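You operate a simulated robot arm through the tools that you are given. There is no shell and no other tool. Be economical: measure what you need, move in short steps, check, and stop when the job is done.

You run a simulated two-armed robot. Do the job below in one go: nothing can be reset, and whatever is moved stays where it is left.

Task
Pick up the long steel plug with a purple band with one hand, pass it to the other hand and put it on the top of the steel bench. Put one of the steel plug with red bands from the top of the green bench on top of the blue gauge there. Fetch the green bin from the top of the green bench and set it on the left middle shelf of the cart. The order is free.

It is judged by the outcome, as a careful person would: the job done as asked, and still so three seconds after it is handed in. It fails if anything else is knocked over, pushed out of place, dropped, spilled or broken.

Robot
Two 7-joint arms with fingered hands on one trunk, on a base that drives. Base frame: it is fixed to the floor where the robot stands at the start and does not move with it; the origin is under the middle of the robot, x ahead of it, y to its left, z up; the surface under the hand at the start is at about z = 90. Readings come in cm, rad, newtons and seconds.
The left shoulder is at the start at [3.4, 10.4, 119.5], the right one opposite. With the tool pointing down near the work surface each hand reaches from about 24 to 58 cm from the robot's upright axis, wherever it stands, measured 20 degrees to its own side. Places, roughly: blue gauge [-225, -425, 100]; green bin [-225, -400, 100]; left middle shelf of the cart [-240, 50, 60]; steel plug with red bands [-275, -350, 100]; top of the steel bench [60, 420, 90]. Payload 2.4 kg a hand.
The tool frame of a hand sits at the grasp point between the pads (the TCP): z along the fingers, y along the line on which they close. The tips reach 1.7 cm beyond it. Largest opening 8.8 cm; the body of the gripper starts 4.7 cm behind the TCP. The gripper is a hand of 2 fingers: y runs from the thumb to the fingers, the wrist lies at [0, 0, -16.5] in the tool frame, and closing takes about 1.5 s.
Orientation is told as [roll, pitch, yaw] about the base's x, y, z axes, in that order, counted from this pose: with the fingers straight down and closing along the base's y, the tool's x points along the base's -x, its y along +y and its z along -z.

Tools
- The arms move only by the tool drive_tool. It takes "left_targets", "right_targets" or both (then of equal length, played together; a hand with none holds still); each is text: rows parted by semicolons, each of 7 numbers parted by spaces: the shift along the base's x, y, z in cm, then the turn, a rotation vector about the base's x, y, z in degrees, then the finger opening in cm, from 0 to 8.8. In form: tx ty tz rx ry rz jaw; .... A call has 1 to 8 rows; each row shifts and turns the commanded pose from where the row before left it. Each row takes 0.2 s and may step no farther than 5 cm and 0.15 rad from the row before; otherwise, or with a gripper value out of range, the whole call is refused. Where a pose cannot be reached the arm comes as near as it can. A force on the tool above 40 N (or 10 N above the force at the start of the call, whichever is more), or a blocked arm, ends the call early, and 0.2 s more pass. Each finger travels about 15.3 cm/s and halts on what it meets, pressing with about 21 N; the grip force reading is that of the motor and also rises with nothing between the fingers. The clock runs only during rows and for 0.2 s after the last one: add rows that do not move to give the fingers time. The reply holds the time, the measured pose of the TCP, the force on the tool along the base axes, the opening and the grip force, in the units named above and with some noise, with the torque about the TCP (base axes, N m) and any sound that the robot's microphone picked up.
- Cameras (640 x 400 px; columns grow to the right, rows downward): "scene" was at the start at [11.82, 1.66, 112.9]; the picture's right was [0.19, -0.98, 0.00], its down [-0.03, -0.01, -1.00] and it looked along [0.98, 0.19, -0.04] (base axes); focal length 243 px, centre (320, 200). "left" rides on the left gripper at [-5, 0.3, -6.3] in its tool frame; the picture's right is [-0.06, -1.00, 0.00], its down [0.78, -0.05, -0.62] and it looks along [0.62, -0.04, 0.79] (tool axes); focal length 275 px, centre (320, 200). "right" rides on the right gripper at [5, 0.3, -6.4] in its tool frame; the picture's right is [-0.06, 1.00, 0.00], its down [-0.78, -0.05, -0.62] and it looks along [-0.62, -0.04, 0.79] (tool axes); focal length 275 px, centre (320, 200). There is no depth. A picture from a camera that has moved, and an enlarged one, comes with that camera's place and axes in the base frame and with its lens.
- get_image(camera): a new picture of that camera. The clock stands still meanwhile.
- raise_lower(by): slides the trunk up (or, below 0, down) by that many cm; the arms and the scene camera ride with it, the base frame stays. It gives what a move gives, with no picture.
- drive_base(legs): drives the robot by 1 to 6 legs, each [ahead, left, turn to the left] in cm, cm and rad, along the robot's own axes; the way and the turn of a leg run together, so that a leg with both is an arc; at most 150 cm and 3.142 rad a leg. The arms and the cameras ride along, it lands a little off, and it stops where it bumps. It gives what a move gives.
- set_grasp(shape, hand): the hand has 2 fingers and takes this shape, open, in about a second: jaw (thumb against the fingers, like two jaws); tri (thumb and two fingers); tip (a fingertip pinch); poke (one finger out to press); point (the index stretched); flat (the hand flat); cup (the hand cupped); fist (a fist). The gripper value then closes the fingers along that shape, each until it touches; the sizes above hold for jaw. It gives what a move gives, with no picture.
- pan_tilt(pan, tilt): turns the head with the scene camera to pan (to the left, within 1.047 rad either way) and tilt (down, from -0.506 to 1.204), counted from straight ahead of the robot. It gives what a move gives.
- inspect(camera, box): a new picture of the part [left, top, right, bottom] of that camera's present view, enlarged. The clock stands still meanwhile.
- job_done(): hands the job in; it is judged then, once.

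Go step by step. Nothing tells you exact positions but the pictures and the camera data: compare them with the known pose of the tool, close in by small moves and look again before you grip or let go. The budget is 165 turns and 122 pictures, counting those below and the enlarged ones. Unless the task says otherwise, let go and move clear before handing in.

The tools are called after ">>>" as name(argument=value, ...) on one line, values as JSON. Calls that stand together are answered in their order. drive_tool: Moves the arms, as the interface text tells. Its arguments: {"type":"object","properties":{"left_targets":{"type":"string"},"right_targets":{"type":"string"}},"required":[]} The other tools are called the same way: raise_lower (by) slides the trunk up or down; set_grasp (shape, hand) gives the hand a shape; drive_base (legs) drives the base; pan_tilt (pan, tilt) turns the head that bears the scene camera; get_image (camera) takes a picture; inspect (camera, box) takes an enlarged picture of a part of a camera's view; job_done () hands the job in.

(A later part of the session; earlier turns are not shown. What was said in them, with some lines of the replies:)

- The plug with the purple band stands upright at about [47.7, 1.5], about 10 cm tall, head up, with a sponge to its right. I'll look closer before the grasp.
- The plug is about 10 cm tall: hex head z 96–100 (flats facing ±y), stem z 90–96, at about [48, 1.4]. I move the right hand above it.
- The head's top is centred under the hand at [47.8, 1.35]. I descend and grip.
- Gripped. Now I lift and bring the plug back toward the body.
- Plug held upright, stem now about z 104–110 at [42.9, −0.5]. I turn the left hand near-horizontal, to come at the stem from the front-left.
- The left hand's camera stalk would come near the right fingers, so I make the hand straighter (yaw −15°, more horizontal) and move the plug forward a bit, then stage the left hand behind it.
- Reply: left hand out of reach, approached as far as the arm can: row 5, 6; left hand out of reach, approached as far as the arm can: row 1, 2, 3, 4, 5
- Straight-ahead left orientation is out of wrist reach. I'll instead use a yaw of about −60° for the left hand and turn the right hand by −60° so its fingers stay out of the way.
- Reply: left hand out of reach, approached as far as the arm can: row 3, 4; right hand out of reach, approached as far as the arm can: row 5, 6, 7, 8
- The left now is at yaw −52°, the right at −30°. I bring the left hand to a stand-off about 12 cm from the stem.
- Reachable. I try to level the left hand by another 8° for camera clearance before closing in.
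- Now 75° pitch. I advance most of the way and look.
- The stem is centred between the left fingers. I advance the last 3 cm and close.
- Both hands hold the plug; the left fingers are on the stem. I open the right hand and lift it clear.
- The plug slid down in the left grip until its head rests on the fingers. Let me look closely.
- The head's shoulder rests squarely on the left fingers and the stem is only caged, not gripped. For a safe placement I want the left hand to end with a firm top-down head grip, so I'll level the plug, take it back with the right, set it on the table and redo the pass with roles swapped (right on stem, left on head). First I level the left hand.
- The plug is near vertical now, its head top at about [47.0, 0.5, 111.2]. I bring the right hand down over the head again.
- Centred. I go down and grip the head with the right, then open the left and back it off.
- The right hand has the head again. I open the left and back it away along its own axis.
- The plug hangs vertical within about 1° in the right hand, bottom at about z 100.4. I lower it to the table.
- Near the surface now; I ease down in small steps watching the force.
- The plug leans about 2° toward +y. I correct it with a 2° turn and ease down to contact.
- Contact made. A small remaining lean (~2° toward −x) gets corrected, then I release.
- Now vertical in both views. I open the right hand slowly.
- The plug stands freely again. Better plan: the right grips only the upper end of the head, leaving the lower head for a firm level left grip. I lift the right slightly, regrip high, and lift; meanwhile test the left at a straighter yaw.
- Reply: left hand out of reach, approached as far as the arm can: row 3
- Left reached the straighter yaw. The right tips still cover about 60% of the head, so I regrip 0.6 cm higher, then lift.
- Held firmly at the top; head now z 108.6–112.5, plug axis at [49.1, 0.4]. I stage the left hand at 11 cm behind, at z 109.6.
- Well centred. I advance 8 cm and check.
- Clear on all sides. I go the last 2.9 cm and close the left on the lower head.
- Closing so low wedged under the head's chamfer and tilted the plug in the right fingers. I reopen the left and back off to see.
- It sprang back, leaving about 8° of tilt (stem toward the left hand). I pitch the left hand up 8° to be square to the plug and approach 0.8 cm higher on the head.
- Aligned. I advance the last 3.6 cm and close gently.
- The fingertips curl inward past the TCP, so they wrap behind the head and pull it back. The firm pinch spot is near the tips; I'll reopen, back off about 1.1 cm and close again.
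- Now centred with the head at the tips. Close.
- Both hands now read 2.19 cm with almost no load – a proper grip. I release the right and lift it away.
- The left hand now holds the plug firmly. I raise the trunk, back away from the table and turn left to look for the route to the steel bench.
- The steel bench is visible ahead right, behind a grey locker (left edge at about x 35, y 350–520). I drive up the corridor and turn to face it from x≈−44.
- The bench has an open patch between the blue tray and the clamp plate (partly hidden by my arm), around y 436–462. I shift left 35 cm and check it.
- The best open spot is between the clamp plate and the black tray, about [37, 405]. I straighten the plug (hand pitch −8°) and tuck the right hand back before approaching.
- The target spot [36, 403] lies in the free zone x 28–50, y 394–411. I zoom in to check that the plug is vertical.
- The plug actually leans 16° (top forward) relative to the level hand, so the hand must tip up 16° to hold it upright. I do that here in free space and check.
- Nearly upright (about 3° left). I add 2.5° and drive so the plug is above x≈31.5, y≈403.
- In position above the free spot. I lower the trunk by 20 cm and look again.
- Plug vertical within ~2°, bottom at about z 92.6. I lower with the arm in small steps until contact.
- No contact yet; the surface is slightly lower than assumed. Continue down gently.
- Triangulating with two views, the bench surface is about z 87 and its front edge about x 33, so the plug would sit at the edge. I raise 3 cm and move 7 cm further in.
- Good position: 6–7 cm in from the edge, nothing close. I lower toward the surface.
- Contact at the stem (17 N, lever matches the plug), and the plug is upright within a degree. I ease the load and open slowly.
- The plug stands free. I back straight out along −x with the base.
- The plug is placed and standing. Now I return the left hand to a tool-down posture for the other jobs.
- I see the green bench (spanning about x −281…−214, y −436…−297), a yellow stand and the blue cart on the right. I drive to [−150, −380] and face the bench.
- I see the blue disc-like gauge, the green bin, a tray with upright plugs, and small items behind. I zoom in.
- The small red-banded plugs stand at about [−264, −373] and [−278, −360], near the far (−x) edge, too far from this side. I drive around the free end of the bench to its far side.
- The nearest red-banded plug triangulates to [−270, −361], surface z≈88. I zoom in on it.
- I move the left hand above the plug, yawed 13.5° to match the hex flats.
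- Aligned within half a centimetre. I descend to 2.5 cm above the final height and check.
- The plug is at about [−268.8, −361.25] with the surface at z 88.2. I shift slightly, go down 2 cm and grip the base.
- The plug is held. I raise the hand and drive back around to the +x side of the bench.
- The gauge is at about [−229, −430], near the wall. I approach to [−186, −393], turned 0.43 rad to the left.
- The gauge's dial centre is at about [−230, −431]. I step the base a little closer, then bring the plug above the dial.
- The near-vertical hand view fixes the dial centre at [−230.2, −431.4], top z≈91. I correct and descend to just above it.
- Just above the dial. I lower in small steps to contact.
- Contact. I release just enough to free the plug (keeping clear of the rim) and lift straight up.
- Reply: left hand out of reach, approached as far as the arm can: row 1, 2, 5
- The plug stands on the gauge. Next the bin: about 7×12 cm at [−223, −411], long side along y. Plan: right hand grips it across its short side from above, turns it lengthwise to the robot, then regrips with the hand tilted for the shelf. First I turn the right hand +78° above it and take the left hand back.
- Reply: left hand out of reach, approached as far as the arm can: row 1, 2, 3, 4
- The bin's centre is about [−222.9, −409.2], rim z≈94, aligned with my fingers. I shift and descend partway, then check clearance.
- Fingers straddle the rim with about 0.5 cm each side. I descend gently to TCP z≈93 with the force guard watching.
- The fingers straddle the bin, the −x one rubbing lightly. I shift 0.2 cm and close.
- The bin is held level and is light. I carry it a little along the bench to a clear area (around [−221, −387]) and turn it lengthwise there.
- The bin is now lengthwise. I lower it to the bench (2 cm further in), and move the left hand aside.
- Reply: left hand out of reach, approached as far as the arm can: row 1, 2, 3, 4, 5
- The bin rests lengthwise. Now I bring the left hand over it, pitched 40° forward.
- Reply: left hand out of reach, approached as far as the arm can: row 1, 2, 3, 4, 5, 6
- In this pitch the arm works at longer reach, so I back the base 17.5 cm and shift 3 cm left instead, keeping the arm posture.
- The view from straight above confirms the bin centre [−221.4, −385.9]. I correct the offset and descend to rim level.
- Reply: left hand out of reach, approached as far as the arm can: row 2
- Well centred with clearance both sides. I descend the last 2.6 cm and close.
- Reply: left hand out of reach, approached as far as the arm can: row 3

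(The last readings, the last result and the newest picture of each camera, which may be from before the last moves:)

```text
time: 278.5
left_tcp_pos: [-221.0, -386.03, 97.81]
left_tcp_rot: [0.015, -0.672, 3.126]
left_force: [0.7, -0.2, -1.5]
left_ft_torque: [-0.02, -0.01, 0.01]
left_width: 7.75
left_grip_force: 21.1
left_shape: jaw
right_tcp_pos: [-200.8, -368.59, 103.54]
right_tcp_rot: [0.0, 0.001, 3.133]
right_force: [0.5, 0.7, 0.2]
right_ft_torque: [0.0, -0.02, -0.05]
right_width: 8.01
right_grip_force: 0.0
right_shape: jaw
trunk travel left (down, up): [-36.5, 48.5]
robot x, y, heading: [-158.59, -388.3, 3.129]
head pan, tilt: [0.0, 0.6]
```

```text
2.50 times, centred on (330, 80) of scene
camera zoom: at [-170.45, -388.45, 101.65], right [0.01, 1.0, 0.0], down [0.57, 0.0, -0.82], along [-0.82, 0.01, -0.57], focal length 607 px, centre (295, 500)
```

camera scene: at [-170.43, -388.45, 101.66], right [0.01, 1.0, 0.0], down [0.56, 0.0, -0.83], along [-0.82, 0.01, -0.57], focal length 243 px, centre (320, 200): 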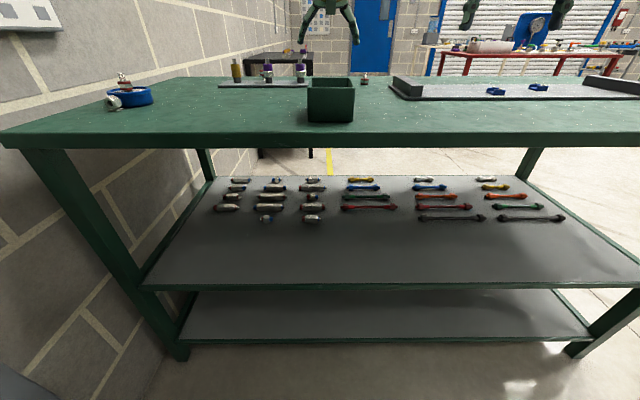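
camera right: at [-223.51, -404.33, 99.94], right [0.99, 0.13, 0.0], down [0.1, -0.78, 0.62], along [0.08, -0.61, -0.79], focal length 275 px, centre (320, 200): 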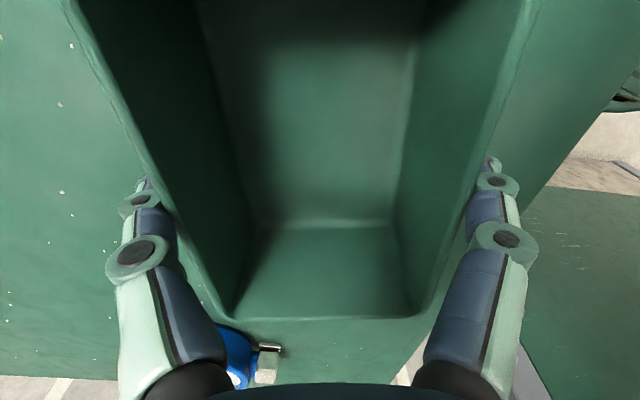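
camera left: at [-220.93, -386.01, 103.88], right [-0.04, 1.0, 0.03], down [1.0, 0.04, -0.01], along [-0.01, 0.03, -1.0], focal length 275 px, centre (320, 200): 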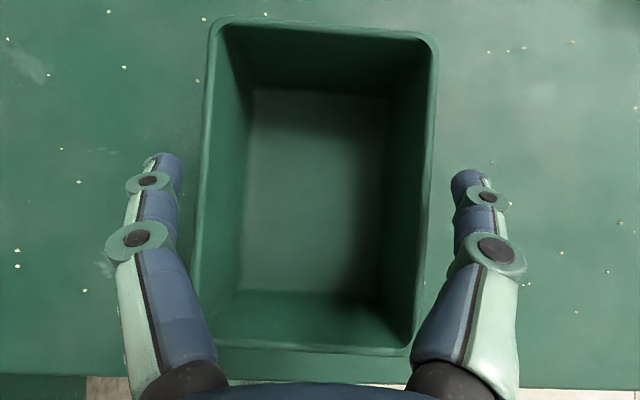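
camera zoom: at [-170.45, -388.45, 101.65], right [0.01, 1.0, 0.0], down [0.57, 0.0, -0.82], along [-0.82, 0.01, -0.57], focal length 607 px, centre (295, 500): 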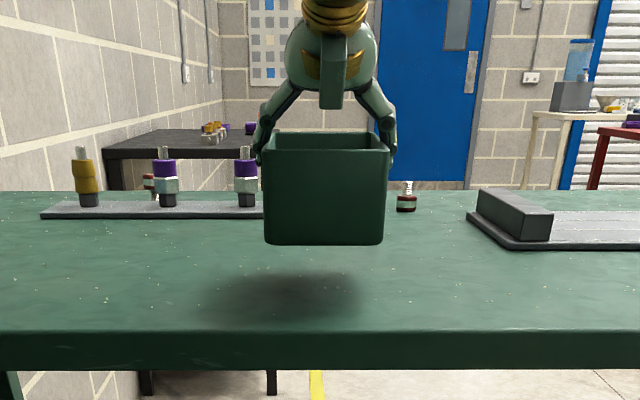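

The bin is held level by the pitched left hand. I raise the trunk, back off and drive sideways to the cart area.

>>> raise_lower(by=8)

>>> drive_base(legs=[[-45, 0, 0], [0, -150, 0], [0, -150, 0], [0, -138, 0]])

>>> pan_tilt(pan=0, tilt=0.45)

>>> get_image(camera="scene")

```text
time: 279.6
left_tcp_pos: [-220.59, -385.93, 106.26]
left_tcp_rot: [0.016, -0.682, 3.126]
left_force: [-0.5, 0.4, -1.1]
left_ft_torque: [0.01, -0.01, 0.04]
left_width: 7.77
left_grip_force: 21.5
left_shape: jaw
right_tcp_pos: [-201.0, -368.67, 111.54]
right_tcp_rot: [-0.001, 0.001, 3.133]
right_force: [-1.0, -0.2, 1.3]
right_ft_torque: [-0.03, 0.02, -0.01]
right_width: 8.0
right_grip_force: 0.1
right_shape: jaw
trunk travel left (down, up): [-44.5, 40.5]
robot x, y, heading: [-157.9, -388.66, 3.132]
head pan, tilt: [0.0, 0.6]
```

```text
time: 302.8
left_tcp_pos: [-167.8, 50.28, 106.29]
left_tcp_rot: [0.015, -0.681, 3.082]
left_force: [-0.3, -0.4, -2.1]
left_ft_torque: [0.02, -0.04, 0.0]
left_width: 7.77
left_grip_force: 21.4
left_shape: jaw
right_tcp_pos: [-147.28, 66.76, 111.5]
right_tcp_rot: [-0.002, 0.001, 3.091]
right_force: [-0.8, -1.3, 0.4]
right_ft_torque: [-0.02, -0.01, 0.0]
right_width: 8.01
right_grip_force: 0.1
right_shape: jaw
trunk travel left (down, up): [-44.5, 40.5]
robot x, y, heading: [-105.48, 44.92, 3.089]
head pan, tilt: [0.0, 0.6]
```

```text
time: 303.5
left_tcp_pos: [-167.89, 50.3, 106.31]
left_tcp_rot: [0.014, -0.682, 3.083]
left_force: [-0.4, -0.2, -1.0]
left_ft_torque: [-0.01, -0.01, -0.01]
left_width: 7.78
left_grip_force: 20.7
left_shape: jaw
right_tcp_pos: [-147.28, 66.84, 111.49]
right_tcp_rot: [-0.001, 0.001, 3.09]
right_force: [0.2, -0.6, 0.0]
right_ft_torque: [0.0, -0.02, -0.01]
right_width: 7.99
right_grip_force: 0.0
right_shape: jaw
trunk travel left (down, up): [-44.5, 40.5]
robot x, y, heading: [-106.02, 45.39, 3.093]
head pan, tilt: [0.0, 0.45]
```

```text
14 pictures are left
camera scene: at [-117.99, 45.68, 111.05], right [0.05, 1.0, 0.0], down [0.44, -0.02, -0.9], along [-0.9, 0.05, -0.44], focal length 243 px, centre (320, 200)
```

scene: 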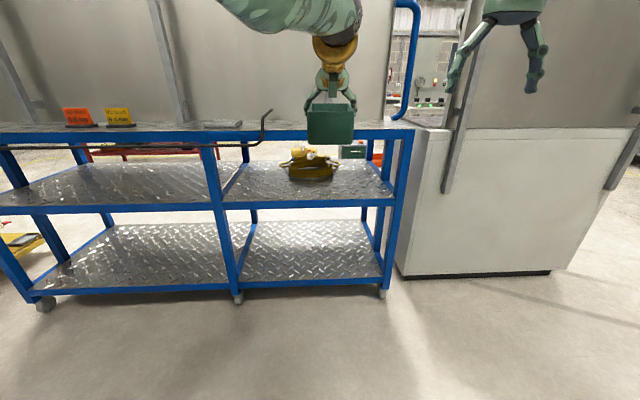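

The cart has two bays; the bay at y 6…90 matches the given spot [−240, 50] ("left middle shelf") and holds a yellow item at its centre, free space on either side. I tuck the right hand, square up, shift to y≈72 and lower the trunk.

>>> drive_tool(right_targets="3 0 0 0 0 0 6;3 0 0 0 0 0 6;3 0 0 0 0 0 6;0 0 0 0 0 0 6")

>>> drive_base(legs=[[0, 0, 0.05], [0, -25, 0]])

>>> raise_lower(by=-35)

>>> pan_tilt(pan=0, tilt=0.1)

>>> get_image(camera="scene")

```text
time: 304.5
left_tcp_pos: [-167.88, 50.24, 106.25]
left_tcp_rot: [0.015, -0.681, 3.082]
left_force: [0.4, 0.3, -1.1]
left_ft_torque: [0.0, -0.03, -0.03]
left_width: 7.79
left_grip_force: 21.1
left_shape: jaw
right_tcp_pos: [-138.25, 66.76, 111.45]
right_tcp_rot: [-0.001, 0.0, 3.087]
right_force: [-0.8, -0.1, -0.1]
right_ft_torque: [0.03, 0.01, -0.01]
right_width: 6.05
right_grip_force: 0.0
right_shape: jaw
trunk travel left (down, up): [-44.5, 40.5]
robot x, y, heading: [-105.65, 44.91, 3.089]
head pan, tilt: [0.0, 0.45]
```

```text
time: 306.7
left_tcp_pos: [-168.02, 72.51, 106.26]
left_tcp_rot: [0.018, -0.68, 3.129]
left_force: [-0.3, 0.1, -1.5]
left_ft_torque: [-0.05, -0.01, -0.05]
left_width: 7.76
left_grip_force: 20.9
left_shape: jaw
right_tcp_pos: [-139.29, 90.23, 111.42]
right_tcp_rot: [0.001, 0.0, 3.138]
right_force: [-0.1, 0.4, 0.8]
right_ft_torque: [0.0, -0.03, 0.03]
right_width: 6.02
right_grip_force: 0.0
right_shape: jaw
trunk travel left (down, up): [-44.5, 40.5]
robot x, y, heading: [-105.52, 70.04, 3.139]
head pan, tilt: [0.0, 0.45]
```

```text
time: 310.2
left_tcp_pos: [-168.73, 72.44, 58.09]
left_tcp_rot: [0.017, -0.456, 3.131]
left_force: [-0.4, 0.5, -1.4]
left_ft_torque: [0.0, 0.01, 0.01]
left_width: 7.8
left_grip_force: 20.7
left_shape: jaw
right_tcp_pos: [-139.28, 90.28, 76.45]
right_tcp_rot: [0.0, 0.0, 3.135]
right_force: [-0.3, -0.3, 0.2]
right_ft_torque: [0.0, 0.01, 0.0]
right_width: 6.05
right_grip_force: 0.2
right_shape: jaw
trunk travel left (down, up): [-9.5, 75.5]
robot x, y, heading: [-105.79, 70.08, 3.142]
head pan, tilt: [0.0, 0.45]
```

```text
time: 311.0
left_tcp_pos: [-168.61, 72.69, 57.97]
left_tcp_rot: [0.016, -0.454, 3.13]
left_force: [0.7, 0.0, -0.8]
left_ft_torque: [-0.02, -0.03, -0.04]
left_width: 7.77
left_grip_force: 21.1
left_shape: jaw
right_tcp_pos: [-139.26, 90.34, 76.43]
right_tcp_rot: [0.0, 0.001, 3.136]
right_force: [0.4, 0.0, -0.3]
right_ft_torque: [0.01, 0.0, 0.01]
right_width: 6.02
right_grip_force: 0.1
right_shape: jaw
trunk travel left (down, up): [-9.5, 75.5]
robot x, y, heading: [-105.61, 70.36, 3.137]
head pan, tilt: [0.0, 0.099]
```

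```text
13 pictures are left
camera scene: at [-119.3, 70.27, 79.44], right [0.0, 1.0, 0.0], down [0.1, 0.0, -0.99], along [-0.99, 0.0, -0.1], focal length 243 px, centre (320, 200)
```

scene: 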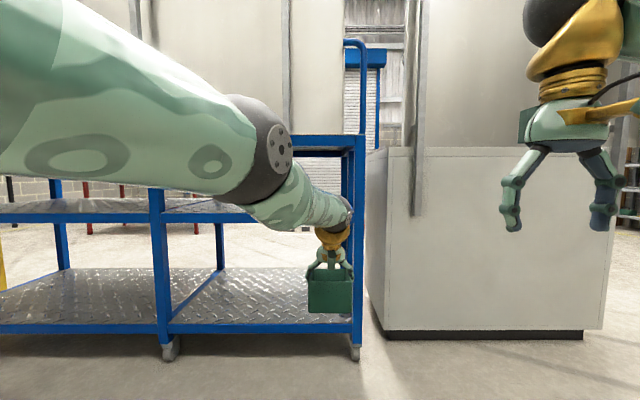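

Lowering changed the arm's posture (pitch dropped by 13°), so I restore pitch and height with the arm and check.

>>> drive_tool(left_targets="0 0 3 0 4.3 0 5;0 0 3 0 4.3 0 5;0 0 4 0 4.3 0 5;0 0 3 0 0 0 5;0 0 0 0 0 0 5")

>>> get_image(camera="scene")

```text
time: 312.2
left_tcp_pos: [-172.79, 74.43, 70.46]
left_tcp_rot: [0.02, -0.679, 3.129]
left_force: [0.4, 0.2, -1.8]
left_ft_torque: [0.02, 0.01, -0.06]
left_width: 7.77
left_grip_force: 21.0
left_shape: jaw
left hand out of reach, approached as far as the arm can: row 1, 2, 3, 4
right_tcp_pos: [-139.22, 90.15, 76.54]
right_tcp_rot: [-0.001, 0.0, 3.138]
right_force: [-0.3, -0.7, 0.3]
right_ft_torque: [0.02, -0.01, -0.03]
right_width: 6.03
right_grip_force: 0.0
right_shape: jaw
trunk travel left (down, up): [-9.5, 75.5]
robot x, y, heading: [-105.73, 70.15, 3.135]
head pan, tilt: [0.0, 0.099]
```

```text
12 pictures are left
camera scene: at [-119.3, 70.27, 79.44], right [0.0, 1.0, 0.0], down [0.1, 0.0, -0.99], along [-0.99, 0.0, -0.1], focal length 243 px, centre (320, 200)
```

scene: 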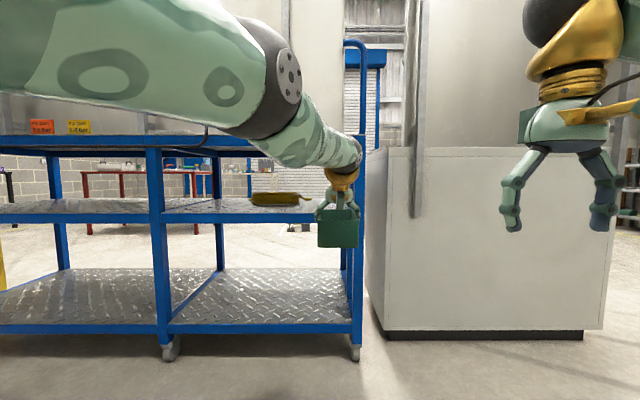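

Pitch restored. A bent rod overhangs the top shelf near y≈20, so the slot right of the yellow item (y≈65–83) looks safer; I zoom in to measure it.

>>> inspect(camera="scene", box=[150, 110, 390, 260])

```text
2.67 times, centred on (270, 185) of scene
camera zoom: at [-119.3, 70.27, 79.44], right [0.0, 1.0, 0.0], down [0.1, 0.0, -0.99], along [-0.99, 0.0, -0.1], focal length 647 px, centre (453, 240)
```

zoom: 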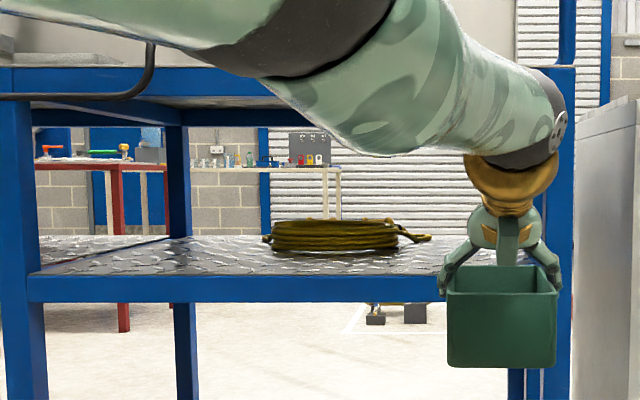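

The rope coil sits at x≈−243 and further back, so there is room in front of it. Target: bin centre about [−224, 58], deck z≈64.6, underside of top shelf ≈90. I raise 1.5 cm, shift, and advance partway.

>>> drive_tool(left_targets="0 0 0.8 0 0 0 5;0 0 0.8 0 0 0 5;0 0 0 0 0 0 5")

>>> drive_base(legs=[[0, 16.4, 0], [32, 0, 0]])

>>> get_image(camera="scene")

>>> get_image(camera="left")

```text
time: 313.0
left_tcp_pos: [-172.72, 74.31, 71.97]
left_tcp_rot: [0.017, -0.679, 3.131]
left_force: [-0.7, 0.3, -2.0]
left_ft_torque: [-0.03, -0.02, 0.02]
left_width: 7.78
left_grip_force: 20.9
left_shape: jaw
right_tcp_pos: [-139.23, 90.18, 76.38]
right_tcp_rot: [0.0, -0.001, 3.136]
right_force: [1.0, -0.7, -0.4]
right_ft_torque: [-0.02, 0.02, 0.01]
right_width: 6.01
right_grip_force: 0.0
right_shape: jaw
trunk travel left (down, up): [-9.5, 75.5]
robot x, y, heading: [-105.58, 70.04, 3.139]
head pan, tilt: [0.0, 0.099]
```

```text
time: 316.1
left_tcp_pos: [-205.11, 58.91, 71.91]
left_tcp_rot: [0.016, -0.678, 3.124]
left_force: [-0.3, 0.3, -1.6]
left_ft_torque: [0.0, -0.01, -0.01]
left_width: 7.76
left_grip_force: 20.8
left_shape: jaw
right_tcp_pos: [-171.51, 74.58, 76.41]
right_tcp_rot: [0.002, 0.0, 3.133]
right_force: [0.9, 0.2, -0.1]
right_ft_torque: [0.01, 0.02, -0.03]
right_width: 6.01
right_grip_force: 0.0
right_shape: jaw
trunk travel left (down, up): [-9.5, 75.5]
robot x, y, heading: [-138.01, 54.53, 3.132]
head pan, tilt: [0.0, 0.099]
```

```text
10 pictures are left
camera scene: at [-151.66, 54.63, 79.45], right [0.01, 1.0, 0.0], down [0.1, 0.0, -0.99], along [-0.99, 0.01, -0.1], focal length 243 px, centre (320, 200)
```

scene: 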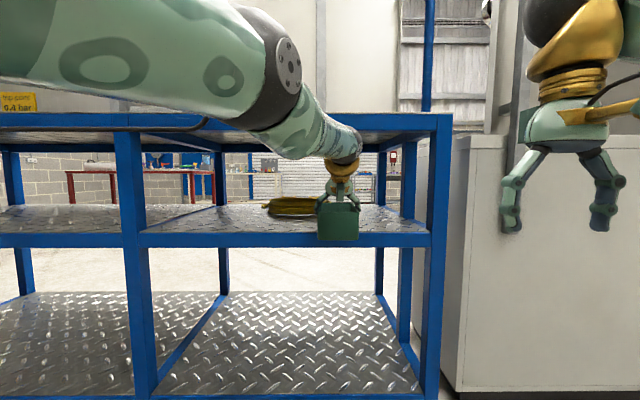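

```text
9 pictures are left
camera left: at [-204.97, 58.7, 80.0], right [-0.04, 1.0, 0.02], down [1.0, 0.04, -0.01], along [-0.01, 0.02, -1.0], focal length 275 px, centre (320, 200)
```

left: 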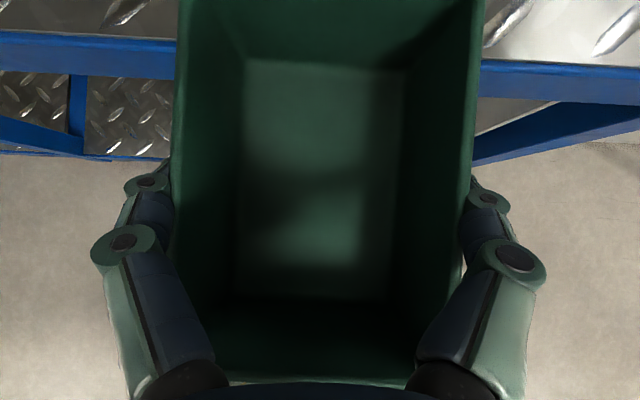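

The shelf front edge is at x≈−211.5 and the deck z≈65; the bin bottom is at z 66.6. I advance 15 cm.

>>> drive_base(legs=[[15.3, 0, 0]])

>>> get_image(camera="scene")

>>> get_image(camera="left")

```text
time: 317.6
left_tcp_pos: [-220.66, 58.8, 71.96]
left_tcp_rot: [0.017, -0.679, 3.126]
left_force: [0.4, 0.0, -1.2]
left_ft_torque: [0.01, 0.0, 0.01]
left_width: 7.79
left_grip_force: 21.1
left_shape: jaw
right_tcp_pos: [-187.08, 74.75, 76.42]
right_tcp_rot: [-0.001, 0.0, 3.133]
right_force: [0.1, -0.2, -0.4]
right_ft_torque: [0.03, 0.03, -0.01]
right_width: 6.03
right_grip_force: 0.0
right_shape: jaw
trunk travel left (down, up): [-9.5, 75.5]
robot x, y, heading: [-153.62, 54.65, 3.139]
head pan, tilt: [0.0, 0.099]
```

```text
8 pictures are left
camera scene: at [-167.2, 54.72, 79.45], right [0.01, 1.0, 0.0], down [0.1, 0.0, -0.99], along [-0.99, 0.01, -0.1], focal length 243 px, centre (320, 200)
```

scene: 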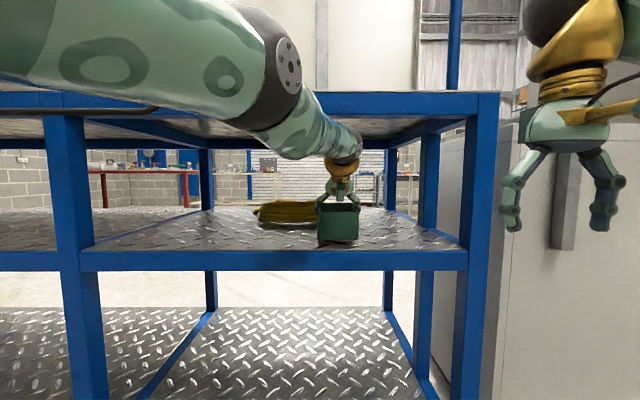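

```text
7 pictures are left
camera left: at [-220.51, 58.7, 80.0], right [-0.05, 1.0, 0.02], down [1.0, 0.05, -0.01], along [-0.01, 0.02, -1.0], focal length 275 px, centre (320, 200)
```

left: 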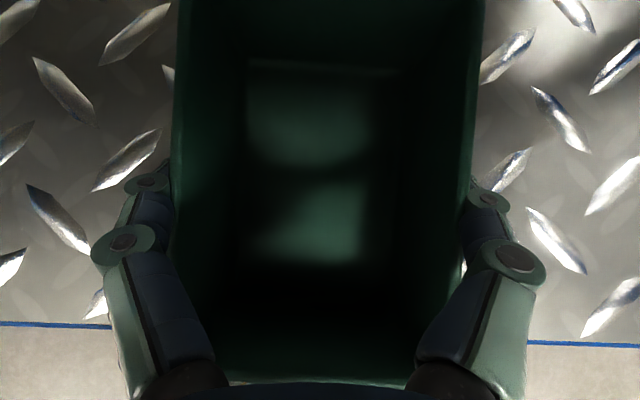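

The bin is over the deck, 2–3 cm inside the front edge. I lower it gently to contact.

>>> drive_tool(left_targets="0 0 -0.6 0 0 0 5;0 0 -0.5 0 0 0 5;0 0 0 0 0 0 5")

>>> drive_tool(left_targets="0 0 -0.3 0 0 0 5;0 0 0 0 0 0 5")

>>> drive_tool(left_targets="0 0 -0.3 0 0 0 5;0 0 0 0 0 0 5")

```text
time: 318.4
left_tcp_pos: [-220.62, 58.9, 70.77]
left_tcp_rot: [0.019, -0.679, 3.128]
left_force: [-0.2, 0.0, -0.7]
left_ft_torque: [-0.02, -0.02, 0.03]
left_width: 7.78
left_grip_force: 20.4
left_shape: jaw
right_tcp_pos: [-187.21, 74.77, 76.4]
right_tcp_rot: [0.0, 0.001, 3.135]
right_force: [-0.2, -0.1, -0.2]
right_ft_torque: [0.0, 0.0, -0.06]
right_width: 6.04
right_grip_force: 0.1
right_shape: jaw
trunk travel left (down, up): [-9.5, 75.5]
robot x, y, heading: [-153.71, 54.7, 3.135]
head pan, tilt: [0.0, 0.099]
```

```text
time: 318.9
left_tcp_pos: [-220.58, 58.92, 70.54]
left_tcp_rot: [0.018, -0.68, 3.128]
left_force: [-1.2, 0.1, 1.3]
left_ft_torque: [-0.06, -0.08, -0.02]
left_width: 7.81
left_grip_force: 21.0
left_shape: jaw
right_tcp_pos: [-187.07, 74.86, 76.53]
right_tcp_rot: [0.0, -0.001, 3.134]
right_force: [0.3, -0.5, -0.6]
right_ft_torque: [-0.03, 0.0, -0.01]
right_width: 6.07
right_grip_force: 0.0
right_shape: jaw
trunk travel left (down, up): [-9.5, 75.5]
robot x, y, heading: [-153.76, 54.58, 3.136]
head pan, tilt: [0.0, 0.099]
```

```text
time: 319.6
left_tcp_pos: [-220.77, 58.94, 70.53]
left_tcp_rot: [0.016, -0.685, 3.129]
left_force: [-3.2, 0.9, 15.5]
left_ft_torque: [-0.01, -0.08, -0.04]
left_width: 7.77
left_grip_force: 21.1
left_shape: jaw
right_tcp_pos: [-187.04, 74.69, 76.52]
right_tcp_rot: [0.001, -0.003, 3.135]
right_force: [0.6, 0.5, -0.5]
right_ft_torque: [0.0, 0.04, -0.02]
right_width: 6.03
right_grip_force: 0.1
right_shape: jaw
trunk travel left (down, up): [-9.5, 75.5]
robot x, y, heading: [-153.72, 54.72, 3.134]
head pan, tilt: [0.0, 0.099]
```

The bin rests on the deck. I open, rise 2 cm and back the base out.

>>> drive_tool(left_targets="0 0 0.2 0 0 0 8;0 0 0 0 0 0 8.8;0 0 0 0 0 0 8.8;0 0 0 0 0 0 8.8")

>>> drive_tool(left_targets="0 0 0.7 0 0 0 8.8;0 0 0.7 0 0 0 8.8;0 0 0.7 0 0 0 8.8;0 0 0 0 0 0 8.8")

>>> get_image(camera="left")

```text
time: 320.6
left_tcp_pos: [-220.64, 58.89, 70.33]
left_tcp_rot: [0.017, -0.681, 3.129]
left_force: [0.0, 0.9, 7.6]
left_ft_torque: [0.07, -0.04, -0.02]
left_width: 8.79
left_grip_force: 0.0
left_shape: jaw
right_tcp_pos: [-187.11, 74.81, 76.4]
right_tcp_rot: [0.0, 0.0, 3.134]
right_force: [-0.1, 0.2, -0.1]
right_ft_torque: [0.0, 0.02, 0.02]
right_width: 6.03
right_grip_force: 0.1
right_shape: jaw
trunk travel left (down, up): [-9.5, 75.5]
robot x, y, heading: [-153.6, 55.02, 3.139]
head pan, tilt: [0.0, 0.099]
```

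```text
time: 321.6
left_tcp_pos: [-220.88, 58.97, 72.44]
left_tcp_rot: [0.018, -0.679, 3.129]
left_force: [0.8, 0.0, -0.5]
left_ft_torque: [-0.01, 0.01, 0.02]
left_width: 8.79
left_grip_force: 0.1
left_shape: jaw
right_tcp_pos: [-187.13, 74.72, 76.33]
right_tcp_rot: [-0.001, -0.001, 3.136]
right_force: [-0.5, 0.0, 0.0]
right_ft_torque: [0.0, -0.03, 0.05]
right_width: 6.04
right_grip_force: 0.1
right_shape: jaw
trunk travel left (down, up): [-9.5, 75.5]
robot x, y, heading: [-153.77, 54.51, 3.134]
head pan, tilt: [0.0, 0.099]
```

```text
6 pictures are left
camera left: at [-220.52, 58.65, 80.57], right [-0.05, 1.0, 0.02], down [1.0, 0.05, -0.01], along [-0.01, 0.02, -1.0], focal length 275 px, centre (320, 200)
```

left: 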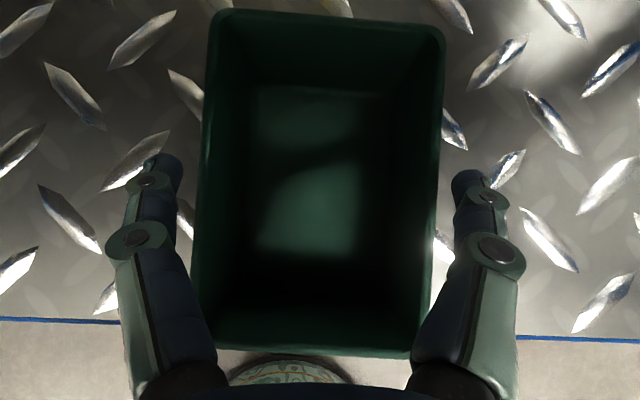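

The bin stands free, 2 cm inside the edge. Back straight out.

>>> drive_base(legs=[[-50, 0, 0]])

>>> get_image(camera="scene")

```text
time: 324.5
left_tcp_pos: [-171.33, 58.57, 72.5]
left_tcp_rot: [0.018, -0.68, 3.126]
left_force: [0.5, 0.2, 0.3]
left_ft_torque: [-0.01, -0.02, -0.01]
left_width: 8.78
left_grip_force: 0.1
left_shape: jaw
right_tcp_pos: [-137.6, 74.39, 76.38]
right_tcp_rot: [-0.001, -0.001, 3.133]
right_force: [0.5, -0.3, 0.7]
right_ft_torque: [0.02, 0.03, 0.01]
right_width: 5.99
right_grip_force: 0.0
right_shape: jaw
trunk travel left (down, up): [-9.5, 75.5]
robot x, y, heading: [-103.81, 54.25, 3.13]
head pan, tilt: [0.0, 0.099]
```

```text
5 pictures are left
camera scene: at [-117.75, 54.39, 79.45], right [0.01, 1.0, 0.0], down [0.1, 0.0, -0.99], along [-0.99, 0.01, -0.1], focal length 243 px, centre (320, 200)
```

scene: 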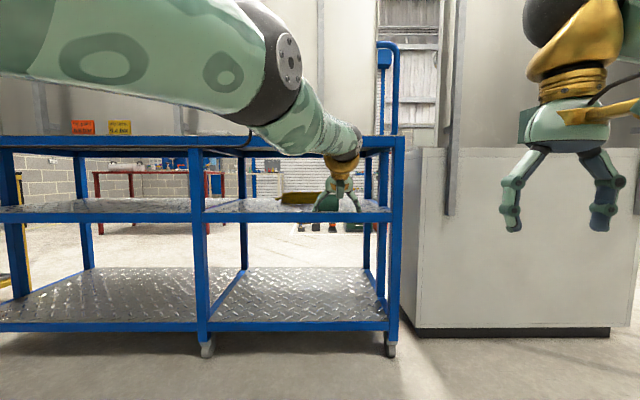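

>>> inspect(camera="scene", box=[250, 160, 410, 260])

```text
4.00 times, centred on (330, 210) of scene
camera zoom: at [-117.75, 54.39, 79.45], right [0.01, 1.0, 0.0], down [0.1, 0.0, -0.99], along [-0.99, 0.01, -0.1], focal length 971 px, centre (280, 160)
```

zoom: 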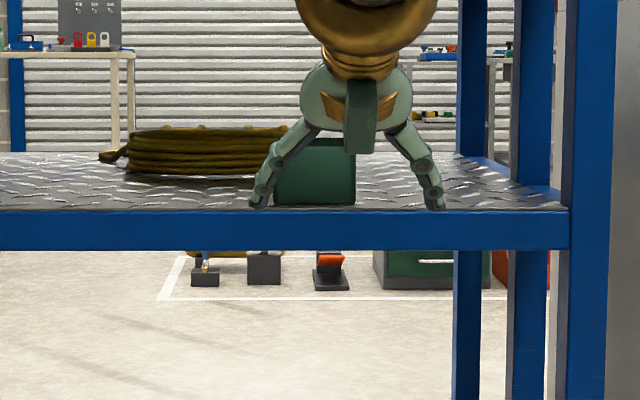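

The bin stands upright on the middle shelf, the hand is clear of it, and nothing around it has moved. All three parts are in place, so I hand in.

>>> job_done()

```text
The job is handed in.
```

I handed the job in with all three parts in place:

- **Purple-banded plug:** passed from the right hand to the left and standing upright on the steel bench. On the first pass it slipped in the left hand's loose grip. I took it back with the right hand, set it on the table and passed it again.
- **Red-banded plug:** one of them is standing on top of the blue gauge on the green bench.
- **Green bin:** standing on the cart's middle shelf, in the bay nearest the coordinates you gave ([-240, 50]). Seen from the side I worked on, that is the right-hand bay, so I read "left" as the cart's own left.

I saw nothing else knocked over or pushed out of place. I did not look again at the two plugs after driving off to the next part.
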